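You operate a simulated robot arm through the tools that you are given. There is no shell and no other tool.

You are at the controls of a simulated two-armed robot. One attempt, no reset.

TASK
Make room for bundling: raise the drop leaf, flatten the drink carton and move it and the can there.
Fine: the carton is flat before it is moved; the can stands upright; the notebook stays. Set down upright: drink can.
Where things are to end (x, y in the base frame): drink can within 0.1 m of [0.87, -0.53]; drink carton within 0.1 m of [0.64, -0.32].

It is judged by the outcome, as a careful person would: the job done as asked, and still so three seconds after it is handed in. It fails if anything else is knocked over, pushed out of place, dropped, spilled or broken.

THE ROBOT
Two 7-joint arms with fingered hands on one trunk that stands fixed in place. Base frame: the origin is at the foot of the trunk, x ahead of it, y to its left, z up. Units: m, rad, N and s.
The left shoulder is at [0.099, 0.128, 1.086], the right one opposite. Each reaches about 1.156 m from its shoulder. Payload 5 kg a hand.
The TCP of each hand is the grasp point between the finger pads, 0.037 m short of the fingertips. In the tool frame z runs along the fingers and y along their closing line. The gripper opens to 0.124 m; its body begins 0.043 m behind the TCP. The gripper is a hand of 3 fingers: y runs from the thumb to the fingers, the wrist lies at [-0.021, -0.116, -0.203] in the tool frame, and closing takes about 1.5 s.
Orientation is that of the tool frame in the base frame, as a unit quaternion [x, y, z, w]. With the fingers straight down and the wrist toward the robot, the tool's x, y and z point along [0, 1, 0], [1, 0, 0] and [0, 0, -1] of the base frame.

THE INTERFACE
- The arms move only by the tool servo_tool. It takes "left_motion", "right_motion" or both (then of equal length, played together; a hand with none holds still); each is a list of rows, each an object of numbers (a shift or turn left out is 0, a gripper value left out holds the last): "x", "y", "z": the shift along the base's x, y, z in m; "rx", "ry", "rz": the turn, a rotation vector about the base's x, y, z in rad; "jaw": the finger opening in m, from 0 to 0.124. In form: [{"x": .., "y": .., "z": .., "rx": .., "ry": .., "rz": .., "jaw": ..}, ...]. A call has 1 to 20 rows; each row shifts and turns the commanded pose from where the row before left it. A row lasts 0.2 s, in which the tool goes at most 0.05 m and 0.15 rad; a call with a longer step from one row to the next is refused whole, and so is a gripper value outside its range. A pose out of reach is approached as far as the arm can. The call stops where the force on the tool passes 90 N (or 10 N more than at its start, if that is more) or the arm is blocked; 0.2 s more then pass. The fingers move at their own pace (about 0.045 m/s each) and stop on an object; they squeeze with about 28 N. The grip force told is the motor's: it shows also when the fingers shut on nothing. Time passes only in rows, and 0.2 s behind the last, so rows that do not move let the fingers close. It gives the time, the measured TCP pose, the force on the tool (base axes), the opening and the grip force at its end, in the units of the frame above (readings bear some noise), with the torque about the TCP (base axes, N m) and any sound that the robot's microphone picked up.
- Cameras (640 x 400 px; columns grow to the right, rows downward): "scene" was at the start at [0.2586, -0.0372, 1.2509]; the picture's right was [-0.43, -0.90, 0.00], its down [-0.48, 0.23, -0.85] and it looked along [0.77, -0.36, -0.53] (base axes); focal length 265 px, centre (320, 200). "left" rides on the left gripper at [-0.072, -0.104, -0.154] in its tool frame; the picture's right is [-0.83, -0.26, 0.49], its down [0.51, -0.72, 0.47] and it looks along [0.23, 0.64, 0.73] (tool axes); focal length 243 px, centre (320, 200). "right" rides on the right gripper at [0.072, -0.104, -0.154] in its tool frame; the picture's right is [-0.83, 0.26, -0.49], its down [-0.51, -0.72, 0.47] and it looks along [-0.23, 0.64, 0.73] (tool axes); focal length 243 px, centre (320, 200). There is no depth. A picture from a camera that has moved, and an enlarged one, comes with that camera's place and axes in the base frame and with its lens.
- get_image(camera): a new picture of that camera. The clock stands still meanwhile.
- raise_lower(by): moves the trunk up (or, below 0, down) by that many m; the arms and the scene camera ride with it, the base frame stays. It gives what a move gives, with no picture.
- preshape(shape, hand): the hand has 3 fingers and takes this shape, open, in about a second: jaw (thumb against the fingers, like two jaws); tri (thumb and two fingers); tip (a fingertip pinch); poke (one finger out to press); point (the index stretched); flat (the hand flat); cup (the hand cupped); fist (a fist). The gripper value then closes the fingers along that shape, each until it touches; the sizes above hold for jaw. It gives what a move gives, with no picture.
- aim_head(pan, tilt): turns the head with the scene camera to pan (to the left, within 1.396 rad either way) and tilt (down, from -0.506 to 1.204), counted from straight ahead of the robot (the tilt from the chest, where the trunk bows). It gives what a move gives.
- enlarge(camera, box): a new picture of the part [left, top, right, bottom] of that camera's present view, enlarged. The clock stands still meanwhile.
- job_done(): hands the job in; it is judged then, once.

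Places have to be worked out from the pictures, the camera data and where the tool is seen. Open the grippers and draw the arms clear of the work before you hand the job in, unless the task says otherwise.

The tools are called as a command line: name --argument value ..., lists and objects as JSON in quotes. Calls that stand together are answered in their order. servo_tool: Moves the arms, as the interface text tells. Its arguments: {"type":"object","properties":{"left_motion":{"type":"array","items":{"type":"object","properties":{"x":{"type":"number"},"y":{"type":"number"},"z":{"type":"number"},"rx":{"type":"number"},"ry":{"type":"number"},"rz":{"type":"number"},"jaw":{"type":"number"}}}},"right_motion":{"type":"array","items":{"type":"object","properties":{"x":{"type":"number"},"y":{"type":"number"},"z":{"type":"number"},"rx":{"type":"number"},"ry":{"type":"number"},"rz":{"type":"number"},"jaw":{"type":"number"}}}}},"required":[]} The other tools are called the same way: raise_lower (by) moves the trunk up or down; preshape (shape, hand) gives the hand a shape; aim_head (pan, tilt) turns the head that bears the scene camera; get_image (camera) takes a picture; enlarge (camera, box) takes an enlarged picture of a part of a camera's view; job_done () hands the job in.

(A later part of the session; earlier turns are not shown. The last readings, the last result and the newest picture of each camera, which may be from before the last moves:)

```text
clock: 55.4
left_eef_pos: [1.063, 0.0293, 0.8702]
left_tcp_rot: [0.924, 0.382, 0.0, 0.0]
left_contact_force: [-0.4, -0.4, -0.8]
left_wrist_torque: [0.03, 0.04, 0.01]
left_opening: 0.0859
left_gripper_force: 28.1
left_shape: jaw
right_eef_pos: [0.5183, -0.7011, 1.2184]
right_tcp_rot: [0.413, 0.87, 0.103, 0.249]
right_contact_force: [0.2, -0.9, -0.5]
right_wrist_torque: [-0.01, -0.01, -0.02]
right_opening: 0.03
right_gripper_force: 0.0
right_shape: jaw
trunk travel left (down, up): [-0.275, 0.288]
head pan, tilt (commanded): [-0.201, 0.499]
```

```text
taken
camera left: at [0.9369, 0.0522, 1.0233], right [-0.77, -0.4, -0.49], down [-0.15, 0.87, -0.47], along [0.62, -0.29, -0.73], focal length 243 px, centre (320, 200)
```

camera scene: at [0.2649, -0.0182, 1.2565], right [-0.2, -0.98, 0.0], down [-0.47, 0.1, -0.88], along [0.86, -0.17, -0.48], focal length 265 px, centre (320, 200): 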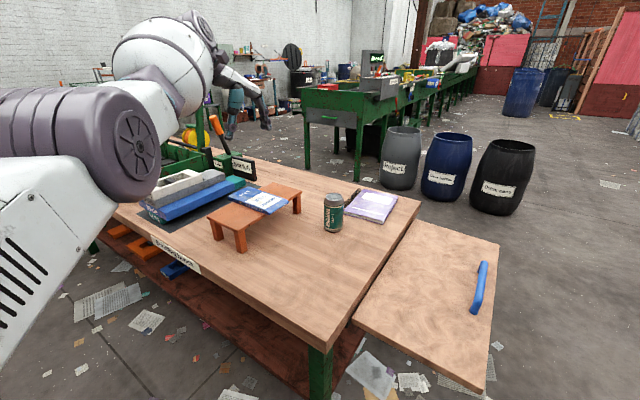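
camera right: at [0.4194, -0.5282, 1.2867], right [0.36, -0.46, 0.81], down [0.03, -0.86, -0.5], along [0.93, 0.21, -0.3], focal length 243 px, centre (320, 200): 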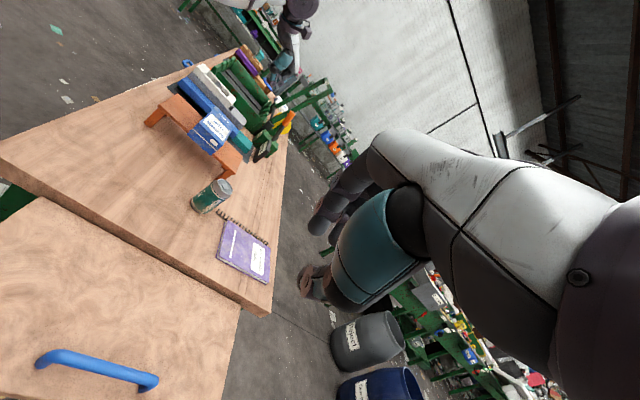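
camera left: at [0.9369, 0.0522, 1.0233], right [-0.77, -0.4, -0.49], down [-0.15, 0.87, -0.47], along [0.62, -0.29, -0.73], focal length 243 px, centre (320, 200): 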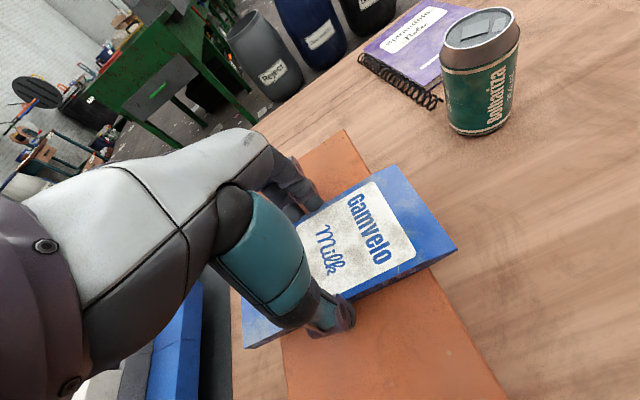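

The grip stopped on the carton at 8.6 cm with 28 N. I lift it slowly a few centimetres and check it comes along.

servo_tool --left_motion '[{"z": 0.006, "jaw": 0.06}, {"z": 0.01}, {"z": 0.012}, {"z": 0.012}, {}]'

get_image --camera "left"

enlarge --camera "scene" --box '[190, 110, 330, 270]'

```text
clock: 56.6
left_eef_pos: [1.0657, 0.0292, 0.91]
left_tcp_rot: [0.924, 0.382, 0.001, 0.0]
left_contact_force: [0.1, -0.6, -0.5]
left_wrist_torque: [0.01, 0.0, 0.0]
left_opening: 0.0858
left_gripper_force: 28.4
left_shape: jaw
right_eef_pos: [0.5178, -0.7019, 1.2184]
right_tcp_rot: [0.414, 0.87, 0.103, 0.249]
right_contact_force: [0.1, 0.3, -0.1]
right_wrist_torque: [-0.01, -0.03, 0.0]
right_opening: 0.0298
right_gripper_force: 0.0
right_shape: jaw
trunk travel left (down, up): [-0.275, 0.288]
head pan, tilt (commanded): [-0.201, 0.499]
```

```text
taken
camera left: at [0.9391, 0.0529, 1.0633], right [-0.77, -0.4, -0.49], down [-0.15, 0.87, -0.47], along [0.62, -0.29, -0.73], focal length 243 px, centre (320, 200)
```

left: 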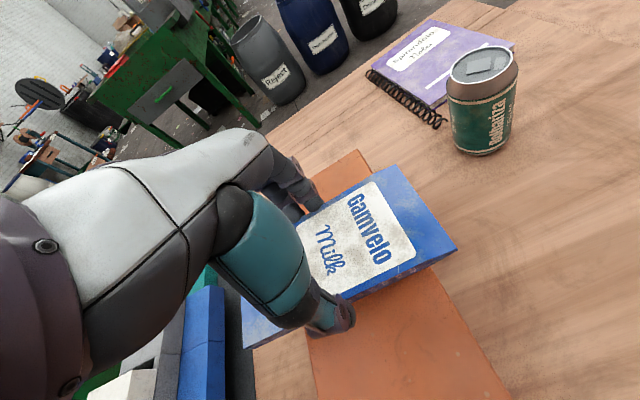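

```text
2.50 times, centred on (260, 190) of scene
camera zoom: at [0.2672, -0.0169, 1.2559], right [-0.2, -0.98, 0.0], down [-0.47, 0.1, -0.88], along [0.86, -0.17, -0.48], focal length 663 px, centre (470, 225)
```

zoom: 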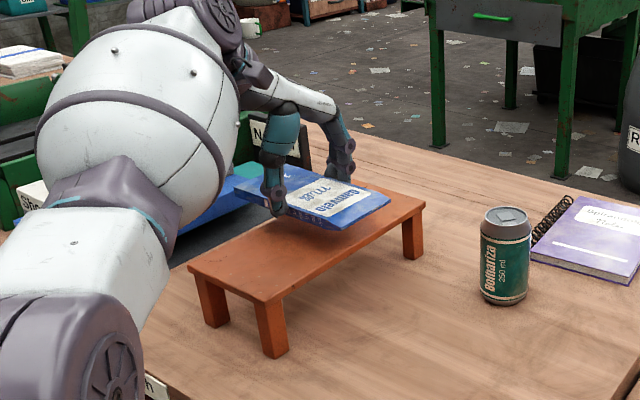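

The carton is held level. I raise it and carry it over toward the leaf, well above the can.

servo_tool --left_motion '[{"z": 0.03}, {"z": 0.035}, {"z": 0.035}, {"z": 0.035}, {"x": -0.0355, "y": -0.029}, {"x": -0.0355, "y": -0.029}, {"x": -0.0355, "y": -0.029}, {"x": -0.0355, "y": -0.029}, {"x": -0.0355, "y": -0.029}, {"x": -0.0355, "y": -0.029}]'

get_image --camera "scene"

```text
clock: 58.8
left_eef_pos: [0.8491, -0.1486, 1.0457]
left_tcp_rot: [0.924, 0.383, 0.0, 0.001]
left_contact_force: [-0.1, -0.7, -0.1]
left_wrist_torque: [0.0, 0.0, 0.0]
left_opening: 0.0859
left_gripper_force: 28.7
left_shape: jaw
right_eef_pos: [0.5173, -0.7034, 1.2176]
right_tcp_rot: [0.414, 0.869, 0.104, 0.249]
right_contact_force: [0.0, -0.2, -0.6]
right_wrist_torque: [0.05, -0.04, 0.01]
right_opening: 0.0299
right_gripper_force: 0.0
right_shape: jaw
trunk travel left (down, up): [-0.275, 0.288]
head pan, tilt (commanded): [-0.201, 0.499]
```

```text
taken
camera scene: at [0.2664, -0.0178, 1.2561], right [-0.2, -0.98, 0.0], down [-0.47, 0.1, -0.88], along [0.86, -0.17, -0.48], focal length 265 px, centre (320, 200)
```

scene: 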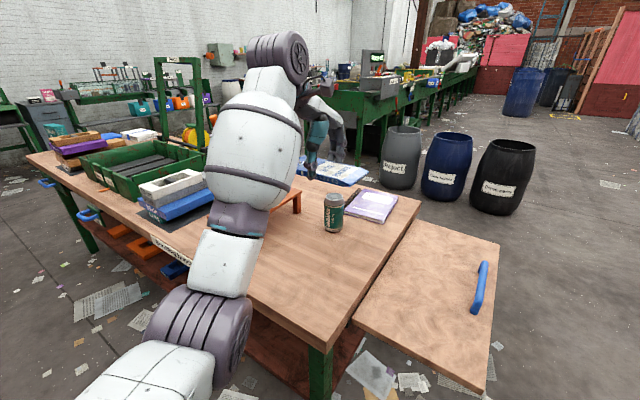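

The carry goes well, the grip is steady. I continue to above the leaf target.

servo_tool --left_motion '[{"x": -0.0343, "y": -0.0283}, {"x": -0.0343, "y": -0.0283}, {"x": -0.0343, "y": -0.0283}, {"x": -0.0343, "y": -0.0283}, {"x": -0.0343, "y": -0.0283}, {"x": -0.0343, "y": -0.0283}, {}]'

get_image --camera "left"

aim_head --pan -0.6 --tilt 0.75

get_image --camera "scene"

```text
clock: 60.4
left_eef_pos: [0.6448, -0.3143, 1.0416]
left_tcp_rot: [0.924, 0.383, 0.0, 0.0]
left_contact_force: [0.8, 0.5, 0.3]
left_wrist_torque: [-0.01, 0.0, -0.01]
left_opening: 0.0859
left_gripper_force: 27.6
left_shape: jaw
right_eef_pos: [0.5187, -0.7009, 1.2184]
right_tcp_rot: [0.414, 0.87, 0.103, 0.249]
right_contact_force: [0.0, 0.2, -0.5]
right_wrist_torque: [-0.03, 0.0, -0.03]
right_opening: 0.0298
right_gripper_force: 0.1
right_shape: jaw
trunk travel left (down, up): [-0.275, 0.288]
head pan, tilt (commanded): [-0.201, 0.499]
```

```text
taken
camera left: at [0.5181, -0.2907, 1.1956], right [-0.77, -0.4, -0.49], down [-0.15, 0.87, -0.47], along [0.62, -0.29, -0.73], focal length 243 px, centre (320, 200)
```

left: 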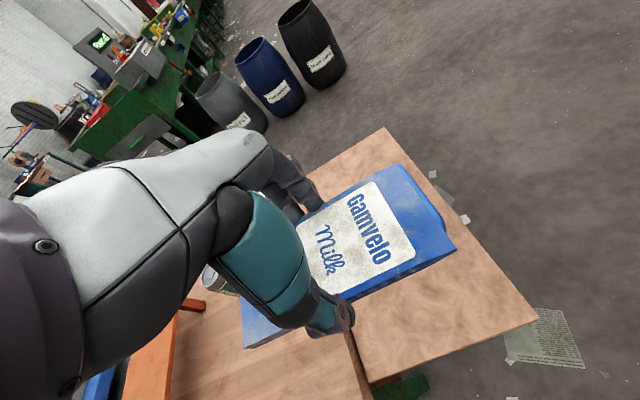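

```text
clock: 61.2
left_eef_pos: [0.6447, -0.313, 1.0417]
left_tcp_rot: [0.924, 0.383, -0.001, -0.001]
left_contact_force: [-0.5, -0.4, -0.3]
left_wrist_torque: [0.02, 0.01, 0.01]
left_opening: 0.086
left_gripper_force: 27.6
left_shape: jaw
right_eef_pos: [0.5174, -0.7009, 1.2179]
right_tcp_rot: [0.414, 0.869, 0.103, 0.25]
right_contact_force: [-0.2, 0.5, -0.3]
right_wrist_torque: [0.03, 0.01, 0.0]
right_opening: 0.0298
right_gripper_force: 0.0
right_shape: jaw
trunk travel left (down, up): [-0.275, 0.288]
head pan, tilt (commanded): [-0.6, 0.75]
```

```text
taken
camera scene: at [0.2461, -0.0455, 1.2341], right [-0.56, -0.83, 0.0], down [-0.56, 0.38, -0.73], along [0.6, -0.41, -0.68], focal length 265 px, centre (320, 200)
```

scene: 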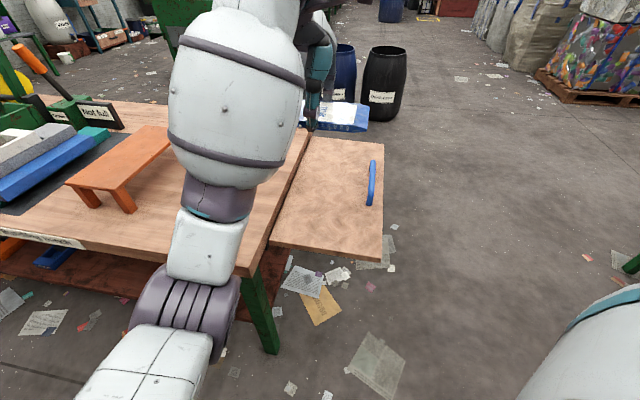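

The hand is at (0.645, -0.313), right over the target, with the carton clear of the blue handle. I lower to about 3 cm above the leaf.

servo_tool --left_motion '[{"x": -0.001, "y": -0.001, "z": -0.038}, {"x": -0.001, "y": -0.001, "z": -0.038}, {"x": -0.001, "y": -0.001, "z": -0.038}, {"x": -0.001, "y": -0.001, "z": -0.038}, {"z": -0.038}, {"z": -0.038}, {"z": -0.03}, {}]'

get_image --camera "left"

get_image --camera "scene"

get_image --camera "right"

```text
clock: 63.0
left_eef_pos: [0.6409, -0.3159, 0.7871]
left_tcp_rot: [0.924, 0.382, 0.0, 0.0]
left_contact_force: [1.0, 0.5, -0.1]
left_wrist_torque: [0.01, 0.04, -0.01]
left_opening: 0.0856
left_gripper_force: 27.8
left_shape: jaw
right_eef_pos: [0.5175, -0.7021, 1.2174]
right_tcp_rot: [0.413, 0.869, 0.103, 0.25]
right_contact_force: [-1.1, -0.4, 0.3]
right_wrist_torque: [0.03, 0.02, -0.01]
right_opening: 0.03
right_gripper_force: 0.1
right_shape: jaw
trunk travel left (down, up): [-0.275, 0.288]
head pan, tilt (commanded): [-0.6, 0.75]
```

```text
taken
camera left: at [0.5143, -0.2939, 0.9397], right [-0.77, -0.4, -0.49], down [-0.15, 0.87, -0.47], along [0.62, -0.29, -0.73], focal length 243 px, centre (320, 200)
```

left: 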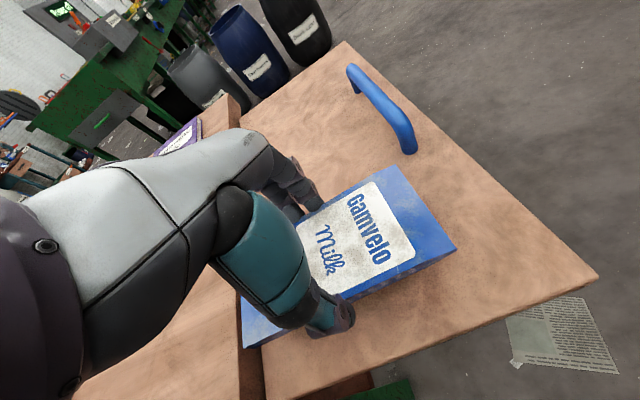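

```text
taken
camera scene: at [0.2458, -0.0456, 1.2341], right [-0.56, -0.83, 0.0], down [-0.56, 0.39, -0.73], along [0.6, -0.41, -0.68], focal length 265 px, centre (320, 200)
```

scene: 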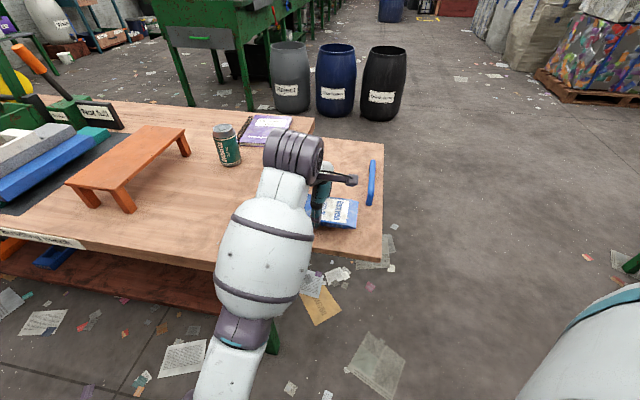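

```text
taken
camera right: at [0.3298, -0.7079, 1.2847], right [0.36, -0.46, 0.81], down [0.03, -0.86, -0.5], along [0.93, 0.21, -0.3], focal length 243 px, centre (320, 200)
```

right: 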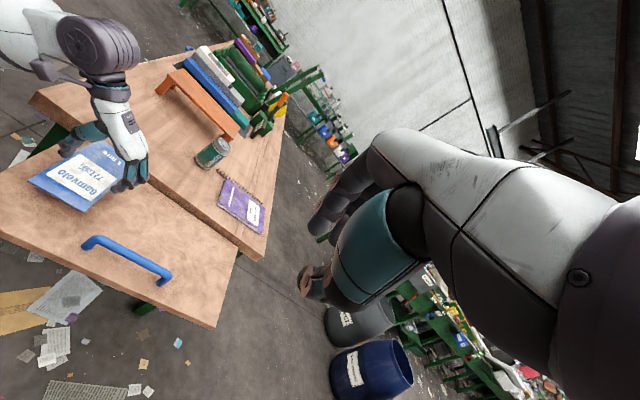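

The carton hangs level about 3.5 cm over the leaf. I shift it 1.4 cm outward, away from the table edge step, and lower gently until contact.

servo_tool --left_motion '[{"x": -0.01, "y": -0.01}, {"z": -0.012}, {"z": -0.01}, {"z": -0.005}, {}]'

servo_tool --left_motion '[{"z": -0.004}, {}]'

servo_tool --left_motion '[{"z": -0.003}, {}]'

```text
clock: 64.2
left_eef_pos: [0.6303, -0.3288, 0.7599]
left_tcp_rot: [0.924, 0.383, 0.001, 0.0]
left_contact_force: [0.5, -0.8, -1.3]
left_wrist_torque: [0.0, 0.0, 0.01]
left_opening: 0.0859
left_gripper_force: 27.2
left_shape: jaw
right_eef_pos: [0.5182, -0.7017, 1.2175]
right_tcp_rot: [0.414, 0.869, 0.102, 0.25]
right_contact_force: [0.0, 0.4, -0.6]
right_wrist_torque: [0.01, 0.0, 0.04]
right_opening: 0.03
right_gripper_force: 0.1
right_shape: jaw
trunk travel left (down, up): [-0.275, 0.288]
head pan, tilt (commanded): [-0.6, 0.75]
```

```text
clock: 64.8
left_eef_pos: [0.6313, -0.3292, 0.7574]
left_tcp_rot: [0.924, 0.382, 0.001, 0.0]
left_contact_force: [-0.4, -0.2, 0.2]
left_wrist_torque: [0.01, 0.02, -0.01]
left_opening: 0.0857
left_gripper_force: 27.7
left_shape: jaw
right_eef_pos: [0.5174, -0.7012, 1.2178]
right_tcp_rot: [0.414, 0.869, 0.103, 0.249]
right_contact_force: [0.1, 0.2, 1.0]
right_wrist_torque: [0.06, -0.02, 0.0]
right_opening: 0.0297
right_gripper_force: 0.1
right_shape: jaw
trunk travel left (down, up): [-0.275, 0.288]
head pan, tilt (commanded): [-0.6, 0.75]
```

```text
clock: 65.4
left_eef_pos: [0.6316, -0.3291, 0.7537]
left_tcp_rot: [0.924, 0.382, 0.0, 0.0]
left_contact_force: [0.1, -0.8, -0.3]
left_wrist_torque: [-0.01, 0.0, 0.01]
left_opening: 0.0855
left_gripper_force: 28.1
left_shape: jaw
right_eef_pos: [0.5195, -0.7024, 1.2178]
right_tcp_rot: [0.414, 0.869, 0.103, 0.25]
right_contact_force: [1.1, 0.5, -0.4]
right_wrist_torque: [0.01, -0.02, -0.02]
right_opening: 0.03
right_gripper_force: 0.1
right_shape: jaw
trunk travel left (down, up): [-0.275, 0.288]
head pan, tilt (commanded): [-0.6, 0.75]
```

No contact yet; I keep going down in 3 mm steps.

servo_tool --left_motion '[{"z": -0.003}, {}]'

servo_tool --left_motion '[{"z": -0.003}, {}]'

enlarge --camera "right" --box '[0, 90, 200, 300]'

```text
clock: 66.0
left_eef_pos: [0.632, -0.3279, 0.7499]
left_tcp_rot: [0.924, 0.383, 0.0, 0.0]
left_contact_force: [-1.0, -0.4, 4.4]
left_wrist_torque: [0.02, -0.04, -0.02]
left_opening: 0.0857
left_gripper_force: 28.6
left_shape: jaw
right_eef_pos: [0.5172, -0.7017, 1.2179]
right_tcp_rot: [0.414, 0.869, 0.103, 0.25]
right_contact_force: [-0.2, 0.3, -0.6]
right_wrist_torque: [-0.02, 0.0, 0.02]
right_opening: 0.0297
right_gripper_force: 0.0
right_shape: jaw
trunk travel left (down, up): [-0.275, 0.288]
head pan, tilt (commanded): [-0.6, 0.75]
```

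```text
clock: 66.6
left_eef_pos: [0.6314, -0.328, 0.7457]
left_tcp_rot: [0.924, 0.383, 0.0, 0.0]
left_contact_force: [1.3, -1.5, 6.0]
left_wrist_torque: [-0.04, -0.31, -0.02]
left_opening: 0.0858
left_gripper_force: 27.8
left_shape: jaw
right_eef_pos: [0.5168, -0.7006, 1.2183]
right_tcp_rot: [0.414, 0.869, 0.102, 0.25]
right_contact_force: [0.5, -0.2, 0.1]
right_wrist_torque: [0.0, 0.02, 0.01]
right_opening: 0.0296
right_gripper_force: 0.1
right_shape: jaw
trunk travel left (down, up): [-0.275, 0.288]
head pan, tilt (commanded): [-0.6, 0.75]
```

```text
1.90 times, centred on (100, 195) of right
camera zoom: at [0.3294, -0.7078, 1.2849], right [0.36, -0.46, 0.81], down [0.03, -0.86, -0.5], along [0.93, 0.21, -0.3], focal length 462 px, centre (739, 210)
```

zoom: 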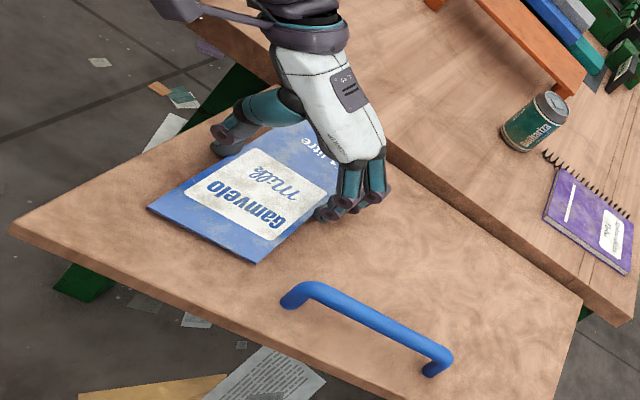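

Contact at 0.750 with about 5 N, then a slight give. I check the leaf's level in the scene view before releasing.

enlarge --camera "scene" --box '[230, 100, 430, 300]'

get_image --camera "left"

```text
2.00 times, centred on (330, 200) of scene
camera zoom: at [0.2455, -0.0455, 1.2342], right [-0.56, -0.83, 0.0], down [-0.56, 0.39, -0.73], along [0.6, -0.41, -0.68], focal length 530 px, centre (300, 200)
```

zoom: 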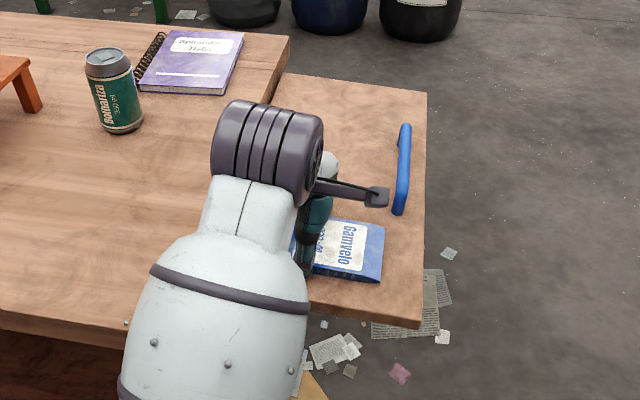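

```text
taken
camera left: at [0.5038, -0.3048, 0.8997], right [-0.77, -0.4, -0.49], down [-0.15, 0.87, -0.47], along [0.62, -0.29, -0.73], focal length 243 px, centre (320, 200)
```

left: 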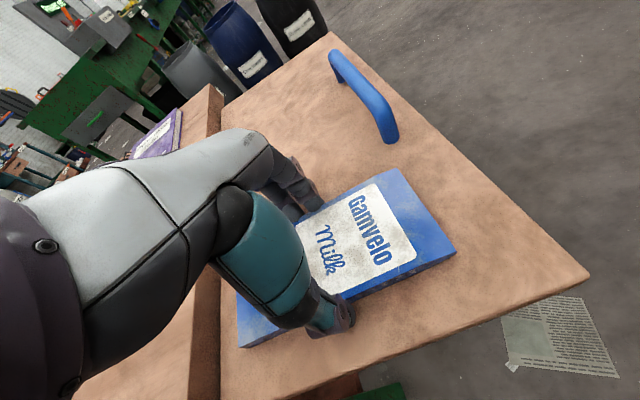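

The carton lies on the leaf. I ease up 3 mm, open the fingers, and then lift straight off.

servo_tool --left_motion '[{"z": 0.003}, {"jaw": 0.095}, {"jaw": 0.12}, {}, {}]'

servo_tool --left_motion '[{"z": 0.01}, {"z": 0.02}, {"z": 0.04}, {"z": 0.04}, {"z": 0.04}, {"z": 0.04}, {"z": 0.04}, {"z": 0.04}]'

get_image --camera "left"

enlarge --camera "right" --box '[0, 90, 200, 300]'

```text
clock: 67.8
left_eef_pos: [0.6301, -0.3275, 0.7495]
left_tcp_rot: [0.924, 0.383, 0.0, 0.0]
left_contact_force: [-1.9, 0.7, 2.6]
left_wrist_torque: [-0.03, -0.21, 0.07]
left_opening: 0.119
left_gripper_force: 0.0
left_shape: jaw
right_eef_pos: [0.5181, -0.7006, 1.2178]
right_tcp_rot: [0.414, 0.87, 0.102, 0.249]
right_contact_force: [0.1, -0.2, -0.6]
right_wrist_torque: [0.0, 0.0, 0.0]
right_opening: 0.0294
right_gripper_force: 0.0
right_shape: jaw
trunk travel left (down, up): [-0.275, 0.288]
head pan, tilt (commanded): [-0.6, 0.75]
```

```text
clock: 69.6
left_eef_pos: [0.6291, -0.3269, 1.0208]
left_tcp_rot: [0.924, 0.383, 0.0, -0.001]
left_contact_force: [0.1, 0.0, 1.1]
left_wrist_torque: [0.03, -0.03, 0.0]
left_opening: 0.1197
left_gripper_force: 0.1
left_shape: jaw
right_eef_pos: [0.5176, -0.7016, 1.2182]
right_tcp_rot: [0.413, 0.87, 0.104, 0.249]
right_contact_force: [-0.1, -0.8, 0.0]
right_wrist_torque: [-0.01, -0.04, -0.01]
right_opening: 0.0297
right_gripper_force: 0.0
right_shape: jaw
trunk travel left (down, up): [-0.275, 0.288]
head pan, tilt (commanded): [-0.6, 0.75]
```

```text
taken
camera left: at [0.5033, -0.3041, 1.1737], right [-0.77, -0.4, -0.49], down [-0.15, 0.87, -0.47], along [0.62, -0.29, -0.73], focal length 243 px, centre (320, 200)
```

left: 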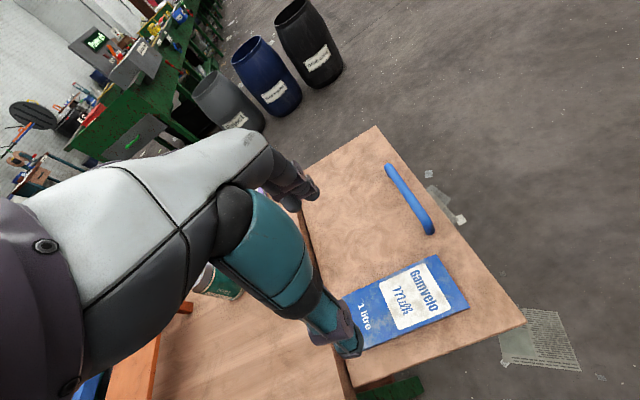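

```text
1.90 times, centred on (100, 195) of right
camera zoom: at [0.3295, -0.7076, 1.285], right [0.36, -0.46, 0.81], down [0.03, -0.86, -0.5], along [0.93, 0.21, -0.3], focal length 462 px, centre (739, 210)
```

zoom: 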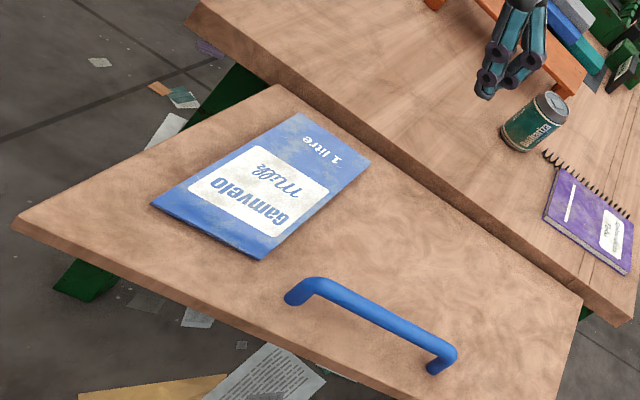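

The carton lies flat on the leaf near (0.63, -0.33). I move the left arm up and away to the left while squaring the right hand to point straight down for the can.

servo_tool --left_motion '[{"z": 0.04}, {"z": 0.04}, {"z": 0.04}, {"z": 0.04}, {"x": 0.01, "y": 0.045, "rz": 0.065}, {"x": 0.01, "y": 0.045, "rz": 0.065}, {"x": 0.01, "y": 0.045, "rz": 0.065}, {"x": 0.01, "y": 0.045, "rz": 0.065}, {"x": 0.01, "y": 0.045, "rz": 0.065}, {"x": 0.01, "y": 0.045, "rz": 0.065}, {"x": 0.01, "y": 0.045, "rz": 0.065}, {"x": 0.01, "y": 0.045, "rz": 0.065}, {"x": 0.01, "y": 0.045, "rz": 0.065}, {"x": 0.01, "y": 0.045, "rz": 0.065}, {"x": 0.01, "y": 0.045, "rz": 0.065}, {"x": 0.01, "y": 0.045, "rz": 0.07}]' --right_motion '[{"jaw": 0.12}, {"ry": 0.133}, {"ry": 0.133}, {"ry": 0.133}, {"ry": 0.132}, {"rz": -0.115}, {"rz": -0.115}, {"rz": -0.115}, {"rz": -0.115}, {"rz": -0.115}, {"rz": -0.114}, {"x": 0.03, "y": 0.01}, {"x": 0.03, "y": 0.01}, {"x": 0.03, "y": 0.01}, {"x": 0.03, "y": 0.01}, {"x": 0.03, "y": 0.01}]'

get_image --camera "scene"

get_image --camera "right"

```text
clock: 73.0
left_eef_pos: [0.7506, 0.2106, 1.1772]
left_tcp_rot: [0.707, 0.707, -0.002, 0.0]
left_contact_force: [-0.5, -0.1, -0.2]
left_wrist_torque: [-0.05, -0.02, 0.0]
left_opening: 0.1193
left_gripper_force: 0.1
left_shape: jaw
left hand out of reach, approached as far as the arm can: row 1
right_eef_pos: [0.6688, -0.647, 1.2216]
right_tcp_rot: [0.706, 0.708, -0.013, 0.008]
right_contact_force: [0.4, 0.4, 1.0]
right_wrist_torque: [-0.06, 0.05, 0.04]
right_opening: 0.1197
right_gripper_force: 0.0
right_shape: jaw
trunk travel left (down, up): [-0.275, 0.288]
head pan, tilt (commanded): [-0.6, 0.75]
```

```text
taken
camera scene: at [0.247, -0.0444, 1.2339], right [-0.57, -0.82, 0.0], down [-0.56, 0.38, -0.73], along [0.6, -0.41, -0.68], focal length 265 px, centre (320, 200)
```

scene: 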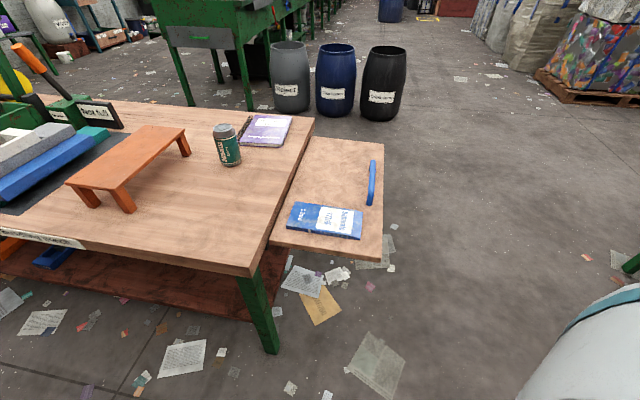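

```text
taken
camera right: at [0.566, -0.5713, 1.3746], right [0.27, -0.81, 0.52], down [-0.72, -0.52, -0.45], along [0.64, -0.25, -0.73], focal length 243 px, centre (320, 200)
```

right: 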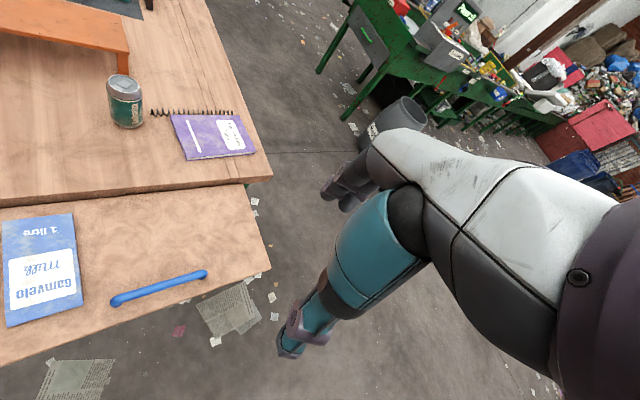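

Everything is in place and the left arm is out of the way. I re-estimate the can at (0.987, -0.213) and bring the right hand above it.

servo_tool --right_motion '[{"x": 0.0265, "y": 0.036, "z": -0.016, "rx": 0.015}, {"x": 0.0265, "y": 0.036, "z": -0.016, "rx": 0.015}, {"x": 0.0265, "y": 0.036, "z": -0.016}, {"x": 0.0265, "y": 0.036, "z": -0.016}, {"x": 0.0265, "y": 0.036, "z": -0.016}, {"x": 0.0265, "y": 0.036, "z": -0.016}, {"x": 0.0265, "y": 0.036, "z": -0.016}, {"x": 0.0265, "y": 0.036, "z": -0.016}, {"x": 0.0265, "y": 0.036, "z": -0.016}, {"x": 0.0265, "y": 0.036, "z": -0.016}, {"x": 0.0265, "y": 0.036, "z": -0.016}, {"x": 0.0265, "y": 0.036, "z": -0.016}, {}]'

aim_head --pan -0.35 --tilt 0.55

get_image --camera "scene"

get_image --camera "right"

```text
clock: 75.8
left_eef_pos: [0.7483, 0.2109, 1.1808]
left_tcp_rot: [0.706, 0.708, 0.001, 0.001]
left_contact_force: [-0.4, -0.1, 0.2]
left_wrist_torque: [-0.02, 0.0, -0.05]
left_opening: 0.1198
left_gripper_force: 0.1
left_shape: jaw
right_eef_pos: [0.9745, -0.4771, 1.0069]
right_tcp_rot: [0.697, 0.717, 0.007, -0.006]
right_contact_force: [-1.3, 0.0, 0.2]
right_wrist_torque: [0.01, 0.01, -0.02]
right_opening: 0.1196
right_gripper_force: 0.1
right_shape: jaw
right hand out of reach, approached as far as the arm can: row 5, 6, 7, 8, 9, 10, 11, 12
trunk travel left (down, up): [-0.275, 0.288]
head pan, tilt (commanded): [-0.6, 0.75]
```

```text
clock: 76.6
left_eef_pos: [0.7499, 0.2101, 1.1793]
left_tcp_rot: [0.707, 0.707, 0.0, 0.0]
left_contact_force: [0.1, -0.4, -0.4]
left_wrist_torque: [-0.02, 0.04, 0.06]
left_opening: 0.1198
left_gripper_force: 0.0
left_shape: jaw
right_eef_pos: [0.9752, -0.4776, 1.0053]
right_tcp_rot: [0.697, 0.717, 0.006, -0.007]
right_contact_force: [-0.7, 0.0, 0.6]
right_wrist_torque: [-0.01, 0.02, 0.0]
right_opening: 0.1201
right_gripper_force: 0.0
right_shape: jaw
trunk travel left (down, up): [-0.275, 0.288]
head pan, tilt (commanded): [-0.351, 0.55]
```

```text
taken
camera scene: at [0.2623, -0.0298, 1.2513], right [-0.34, -0.94, 0.0], down [-0.49, 0.18, -0.85], along [0.8, -0.29, -0.52], focal length 265 px, centre (320, 200)
```

scene: 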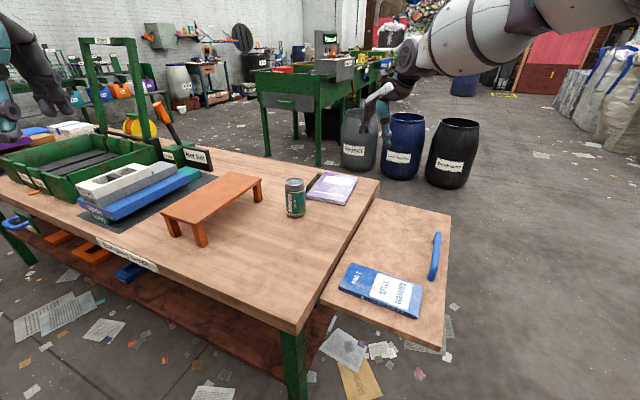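

```text
taken
camera right: at [0.8696, -0.4113, 1.1619], right [0.29, -0.83, 0.48], down [-0.71, -0.52, -0.48], along [0.65, -0.2, -0.74], focal length 243 px, centre (320, 200)
```

right: 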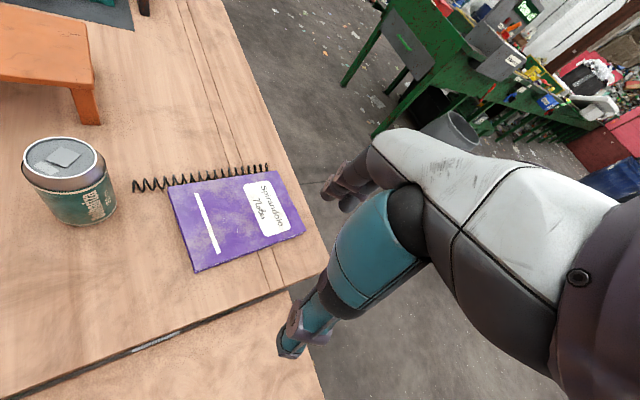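

The arm reached a limit with its elbow flared from the leaf work. I draw the hand back toward the starting posture and then come at the can from straight ahead.

servo_tool --right_motion '[{"x": -0.0417, "y": 0.0087, "z": 0.0128}, {"x": -0.0417, "y": 0.0087, "z": 0.0128}, {"x": -0.0417, "y": 0.0087, "z": 0.0128}, {"x": -0.0417, "y": 0.0087, "z": 0.0128}, {"x": -0.0417, "y": 0.0087, "z": 0.0128}, {"x": -0.0417, "y": 0.0087, "z": 0.0128}, {"x": -0.0417, "y": 0.0087, "z": 0.0128}, {"x": -0.0417, "y": 0.0087, "z": 0.0128}, {"x": -0.0417, "y": 0.0087, "z": 0.0128}, {"x": 0.03, "y": 0.03}, {"x": 0.03, "y": 0.03}, {"x": 0.03, "y": 0.03}, {"x": 0.03, "y": 0.03}, {"x": 0.03, "y": 0.03}]'

get_image --camera "scene"

```text
clock: 79.6
left_eef_pos: [0.7504, 0.2099, 1.1788]
left_tcp_rot: [0.708, 0.706, 0.0, -0.001]
left_contact_force: [0.4, -0.4, 0.4]
left_wrist_torque: [-0.06, -0.01, -0.02]
left_opening: 0.1197
left_gripper_force: 0.1
left_shape: jaw
right_eef_pos: [0.7613, -0.4868, 1.0961]
right_tcp_rot: [0.699, 0.715, 0.004, -0.007]
right_contact_force: [0.8, 0.3, 0.5]
right_wrist_torque: [-0.03, 0.04, 0.01]
right_opening: 0.1198
right_gripper_force: 0.0
right_shape: jaw
right hand out of reach, approached as far as the arm can: row 1, 2, 3, 4, 5, 6, 7, 8, 9, 10, 11, 12, 13, 14
trunk travel left (down, up): [-0.275, 0.288]
head pan, tilt (commanded): [-0.351, 0.55]
```

```text
taken
camera scene: at [0.2627, -0.0297, 1.2512], right [-0.34, -0.94, 0.0], down [-0.49, 0.18, -0.85], along [0.8, -0.29, -0.52], focal length 265 px, centre (320, 200)
```

scene: 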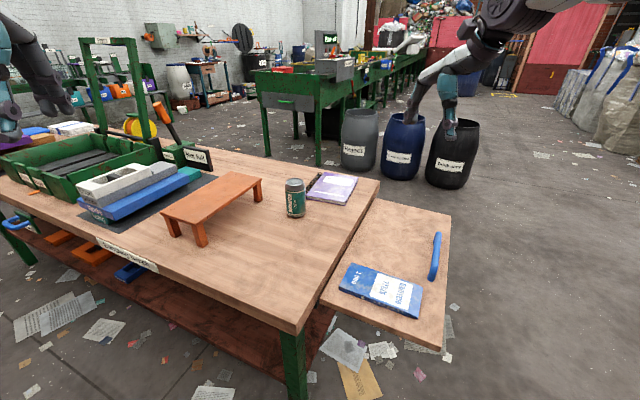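

The limit is in the wrist heading: with the elbow out to the right, the hand wants to face inward. The can is round, so I yaw the hand back +40° and try moving inward again.

servo_tool --right_motion '[{"rz": 0.13}, {"rz": 0.13}, {"rz": 0.13}, {"rz": 0.13}, {"rz": 0.13}, {"rz": 0.1}, {"x": 0.02, "y": 0.03, "z": -0.005}, {"x": 0.02, "y": 0.03, "z": -0.005}, {"x": 0.02, "y": 0.03, "z": -0.005}, {"x": 0.02, "y": 0.03, "z": -0.005}]'

```text
clock: 81.8
left_eef_pos: [0.7512, 0.2098, 1.1785]
left_tcp_rot: [0.708, 0.706, -0.001, 0.0]
left_contact_force: [1.2, -0.3, -1.0]
left_wrist_torque: [-0.02, 0.02, 0.0]
left_opening: 0.1193
left_gripper_force: 0.1
left_shape: jaw
right_eef_pos: [0.8404, -0.3639, 1.0726]
right_tcp_rot: [0.398, 0.917, -0.003, -0.002]
right_contact_force: [0.2, 0.3, -0.5]
right_wrist_torque: [-0.01, 0.03, -0.03]
right_opening: 0.1199
right_gripper_force: 0.0
right_shape: jaw
trunk travel left (down, up): [-0.275, 0.288]
head pan, tilt (commanded): [-0.351, 0.55]
```

That works: the hand moves freely at this heading. I continue to above the can.

servo_tool --right_motion '[{"x": 0.0293, "y": 0.0304, "z": -0.018}, {"x": 0.0293, "y": 0.0304, "z": -0.018}, {"x": 0.0293, "y": 0.0304, "z": -0.018}, {"x": 0.0293, "y": 0.0304, "z": -0.018}, {"x": 0.0293, "y": 0.0304, "z": -0.018}, {}]'

get_image --camera "right"

enlarge --camera "scene" --box '[220, 80, 420, 240]'

```text
clock: 83.2
left_eef_pos: [0.7474, 0.2101, 1.1817]
left_tcp_rot: [0.707, 0.707, 0.0, 0.001]
left_contact_force: [0.0, 0.3, -0.3]
left_wrist_torque: [0.03, -0.02, 0.03]
left_opening: 0.1198
left_gripper_force: 0.1
left_shape: jaw
right_eef_pos: [0.9848, -0.2102, 0.9895]
right_tcp_rot: [0.399, 0.917, -0.003, 0.0]
right_contact_force: [-0.5, 0.5, 0.1]
right_wrist_torque: [-0.04, -0.02, 0.01]
right_opening: 0.1201
right_gripper_force: 0.0
right_shape: jaw
trunk travel left (down, up): [-0.275, 0.288]
head pan, tilt (commanded): [-0.351, 0.55]
```

```text
taken
camera right: at [0.8588, -0.2273, 1.1441], right [0.76, -0.43, 0.49], down [-0.18, -0.86, -0.47], along [0.63, 0.26, -0.73], focal length 243 px, centre (320, 200)
```

right: 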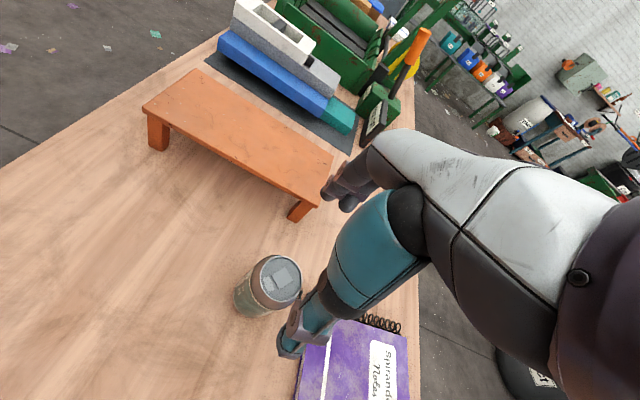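

```text
2.50 times, centred on (320, 160) of scene
camera zoom: at [0.26, -0.0294, 1.2521], right [-0.34, -0.94, 0.0], down [-0.49, 0.18, -0.85], along [0.8, -0.29, -0.52], focal length 663 px, centre (320, 300)
```

zoom: 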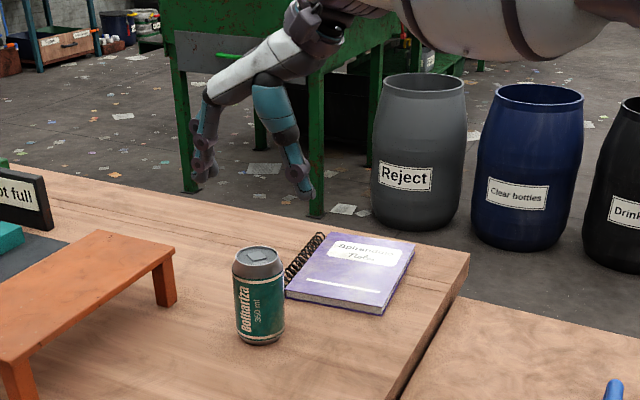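

The can is at (0.988, -0.2115), right under the hand. I lower the open hand around it.

servo_tool --right_motion '[{"x": 0.002, "y": -0.001, "z": -0.035}, {"x": 0.001, "z": -0.035}, {"z": -0.03}, {"z": -0.025}, {"z": -0.02}, {}]'

get_image --camera "right"

enlarge --camera "scene" --box '[240, 110, 380, 230]'

```text
clock: 84.6
left_eef_pos: [0.7493, 0.2097, 1.1793]
left_tcp_rot: [0.707, 0.708, 0.0, 0.0]
left_contact_force: [0.8, -0.1, 0.2]
left_wrist_torque: [-0.02, 0.0, 0.03]
left_opening: 0.1198
left_gripper_force: 0.2
left_shape: jaw
right_eef_pos: [0.9846, -0.2146, 0.8423]
right_tcp_rot: [0.398, 0.917, -0.002, -0.001]
right_contact_force: [1.3, -0.2, 0.2]
right_wrist_torque: [0.01, -0.03, 0.01]
right_opening: 0.12
right_gripper_force: 0.0
right_shape: jaw
trunk travel left (down, up): [-0.275, 0.288]
head pan, tilt (commanded): [-0.351, 0.55]
```

```text
taken
camera right: at [0.8605, -0.231, 0.9985], right [0.76, -0.43, 0.49], down [-0.18, -0.87, -0.47], along [0.62, 0.26, -0.74], focal length 243 px, centre (320, 200)
```

right: 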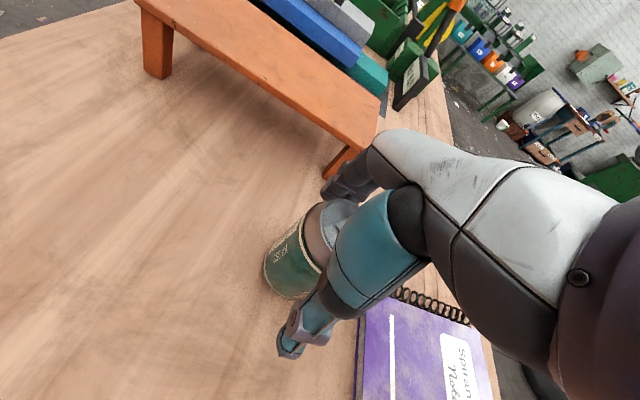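

```text
3.33 times, centred on (310, 170) of scene
camera zoom: at [0.2618, -0.0296, 1.2515], right [-0.34, -0.94, 0.0], down [-0.49, 0.18, -0.85], along [0.8, -0.29, -0.52], focal length 884 px, centre (353, 300)
```

zoom: 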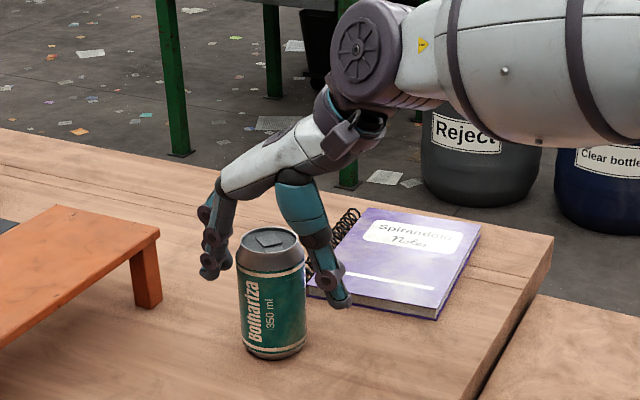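

The can sits between thumb and fingers. I fine-centre by 3 mm, lower slightly, and close gently.

servo_tool --right_motion '[{"x": 0.003, "y": 0.003, "z": -0.006}, {"z": -0.006}, {"jaw": 0.085}, {}, {}, {}]'

enlarge --camera "scene" --box '[240, 110, 380, 230]'

get_image --camera "right"

```text
clock: 86.0
left_eef_pos: [0.7501, 0.2104, 1.1797]
left_tcp_rot: [0.708, 0.707, 0.0, 0.0]
left_contact_force: [-0.7, 0.2, -0.3]
left_wrist_torque: [-0.03, 0.02, 0.02]
left_opening: 0.1196
left_gripper_force: 0.0
left_shape: jaw
right_eef_pos: [0.9893, -0.2102, 0.8316]
right_tcp_rot: [0.398, 0.917, -0.002, -0.001]
right_contact_force: [0.5, -0.2, -0.4]
right_wrist_torque: [0.0, 0.0, 0.02]
right_opening: 0.0855
right_gripper_force: 0.1
right_shape: jaw
trunk travel left (down, up): [-0.275, 0.288]
head pan, tilt (commanded): [-0.351, 0.55]
```

```text
3.33 times, centred on (310, 170) of scene
camera zoom: at [0.262, -0.0297, 1.2514], right [-0.34, -0.94, 0.0], down [-0.49, 0.18, -0.85], along [0.8, -0.29, -0.52], focal length 884 px, centre (353, 300)
```

zoom: 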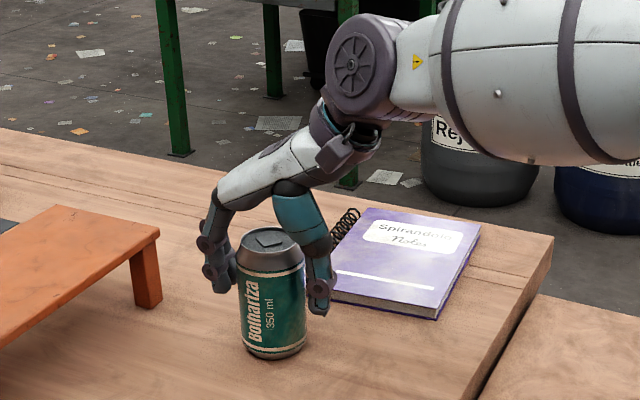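

```text
taken
camera right: at [0.8643, -0.228, 0.9866], right [0.76, -0.43, 0.49], down [-0.18, -0.86, -0.47], along [0.62, 0.26, -0.74], focal length 243 px, centre (320, 200)
```

right: 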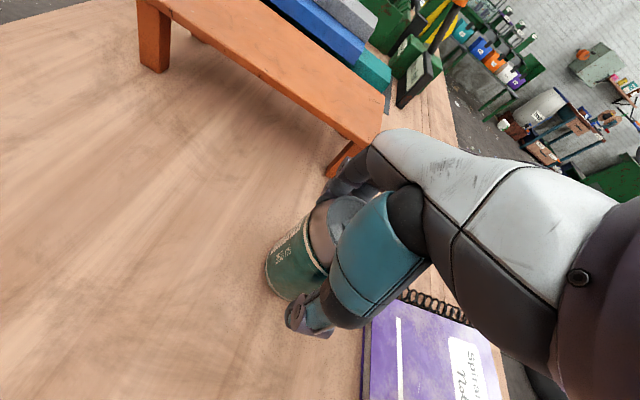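

Well centred. I close onto the can.

servo_tool --right_motion '[{"jaw": 0.07}, {}, {"jaw": 0.05}, {}, {}, {}]'

enlarge --camera "scene" --box '[240, 110, 380, 230]'

```text
clock: 87.4
left_eef_pos: [0.7484, 0.2106, 1.1797]
left_tcp_rot: [0.708, 0.706, 0.0, 0.0]
left_contact_force: [0.0, 0.4, -0.8]
left_wrist_torque: [0.01, 0.05, 0.02]
left_opening: 0.1196
left_gripper_force: 0.1
left_shape: jaw
right_eef_pos: [0.9892, -0.2106, 0.8322]
right_tcp_rot: [0.399, 0.917, -0.002, 0.0]
right_contact_force: [-0.1, -0.7, 1.1]
right_wrist_torque: [0.0, 0.0, -0.02]
right_opening: 0.0573
right_gripper_force: 27.7
right_shape: jaw
trunk travel left (down, up): [-0.275, 0.288]
head pan, tilt (commanded): [-0.351, 0.55]
```

```text
3.33 times, centred on (310, 170) of scene
camera zoom: at [0.262, -0.0297, 1.2515], right [-0.34, -0.94, 0.0], down [-0.49, 0.18, -0.85], along [0.8, -0.29, -0.52], focal length 884 px, centre (353, 300)
```

zoom: 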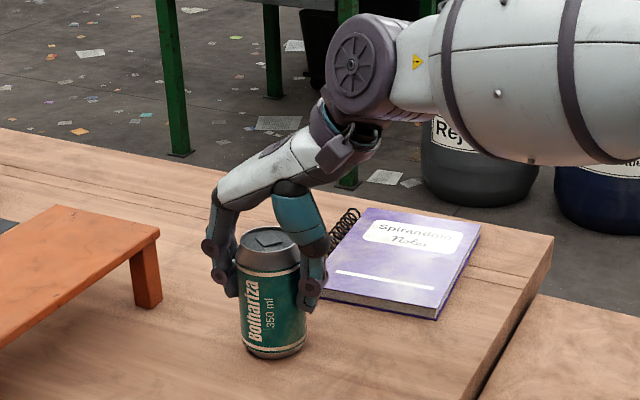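

The can is held upright at 28 N. I lift it slowly and check.

servo_tool --right_motion '[{"z": 0.006}, {"z": 0.012}, {"z": 0.015}, {"z": 0.02}, {}]'

enlarge --camera "scene" --box '[240, 90, 380, 230]'

```text
clock: 88.6
left_eef_pos: [0.7512, 0.2098, 1.18]
left_tcp_rot: [0.707, 0.707, 0.0, 0.0]
left_contact_force: [0.4, 0.6, -1.3]
left_wrist_torque: [-0.01, -0.01, 0.01]
left_opening: 0.1195
left_gripper_force: 0.0
left_shape: jaw
right_eef_pos: [0.9914, -0.211, 0.8829]
right_tcp_rot: [0.399, 0.917, -0.004, -0.001]
right_contact_force: [-0.2, 0.6, 0.2]
right_wrist_torque: [0.0, 0.0, -0.02]
right_opening: 0.0574
right_gripper_force: 28.3
right_shape: jaw
trunk travel left (down, up): [-0.275, 0.288]
head pan, tilt (commanded): [-0.351, 0.55]
```

```text
2.86 times, centred on (310, 160) of scene
camera zoom: at [0.2625, -0.0299, 1.2513], right [-0.34, -0.94, 0.0], down [-0.49, 0.18, -0.85], along [0.8, -0.29, -0.52], focal length 758 px, centre (349, 314)
```

zoom: 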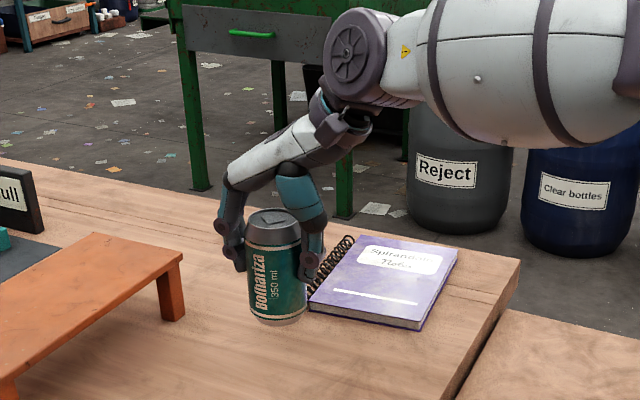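

The can is lifted cleanly (and is light). I raise it further and carry it over to above its leaf target.

servo_tool --right_motion '[{"z": 0.03}, {"z": 0.03}, {"z": 0.03}, {"x": -0.0151, "y": -0.0399}, {"x": -0.0151, "y": -0.0399}, {"x": -0.0151, "y": -0.0399}, {"x": -0.0151, "y": -0.0399}, {"x": -0.0151, "y": -0.0399}, {"x": -0.0151, "y": -0.0399}, {"x": -0.0151, "y": -0.0399}, {"x": -0.0151, "y": -0.0399}, {}]'

aim_head --pan -0.6 --tilt 0.6

get_image --camera "scene"

get_image --camera "right"

```text
clock: 91.2
left_eef_pos: [0.7497, 0.2109, 1.1789]
left_tcp_rot: [0.708, 0.706, 0.0, 0.0]
left_contact_force: [-0.9, 0.1, -0.3]
left_wrist_torque: [0.01, -0.01, 0.02]
left_opening: 0.1197
left_gripper_force: 0.0
left_shape: jaw
right_eef_pos: [0.8706, -0.5311, 0.9723]
right_tcp_rot: [0.399, 0.917, -0.003, -0.001]
right_contact_force: [-0.3, -0.3, 0.3]
right_wrist_torque: [-0.01, 0.03, 0.01]
right_opening: 0.0571
right_gripper_force: 27.9
right_shape: jaw
trunk travel left (down, up): [-0.275, 0.288]
head pan, tilt (commanded): [-0.351, 0.55]
```

```text
clock: 92.0
left_eef_pos: [0.7492, 0.2104, 1.1798]
left_tcp_rot: [0.708, 0.707, -0.001, 0.0]
left_contact_force: [0.8, 0.4, -0.6]
left_wrist_torque: [0.01, 0.0, -0.03]
left_opening: 0.1195
left_gripper_force: 0.1
left_shape: jaw
right_eef_pos: [0.8704, -0.5324, 0.9715]
right_tcp_rot: [0.399, 0.917, -0.002, 0.0]
right_contact_force: [-0.1, -0.4, -0.1]
right_wrist_torque: [0.01, 0.03, 0.0]
right_opening: 0.0572
right_gripper_force: 28.0
right_shape: jaw
trunk travel left (down, up): [-0.275, 0.288]
head pan, tilt (commanded): [-0.6, 0.6]
```

```text
taken
camera scene: at [0.2505, -0.0489, 1.247], right [-0.56, -0.83, 0.0], down [-0.47, 0.32, -0.83], along [0.68, -0.47, -0.56], focal length 265 px, centre (320, 200)
```

scene: 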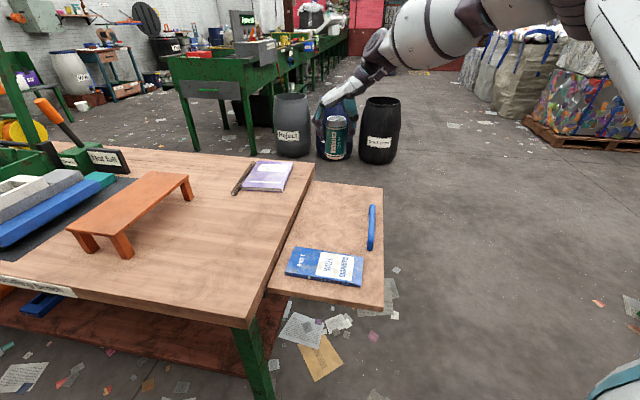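

```text
taken
camera right: at [0.7449, -0.5491, 1.127], right [0.76, -0.43, 0.49], down [-0.18, -0.86, -0.47], along [0.62, 0.26, -0.74], focal length 243 px, centre (320, 200)
```

right: 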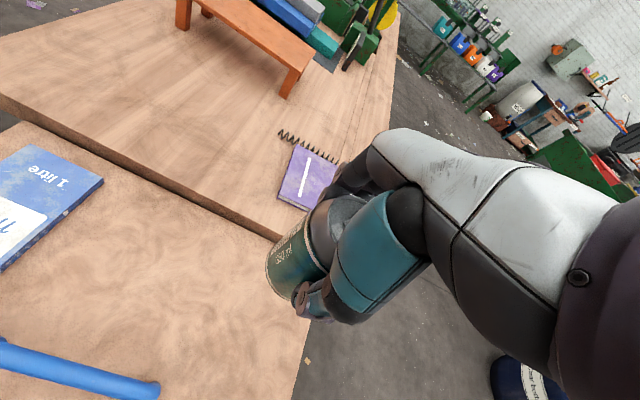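

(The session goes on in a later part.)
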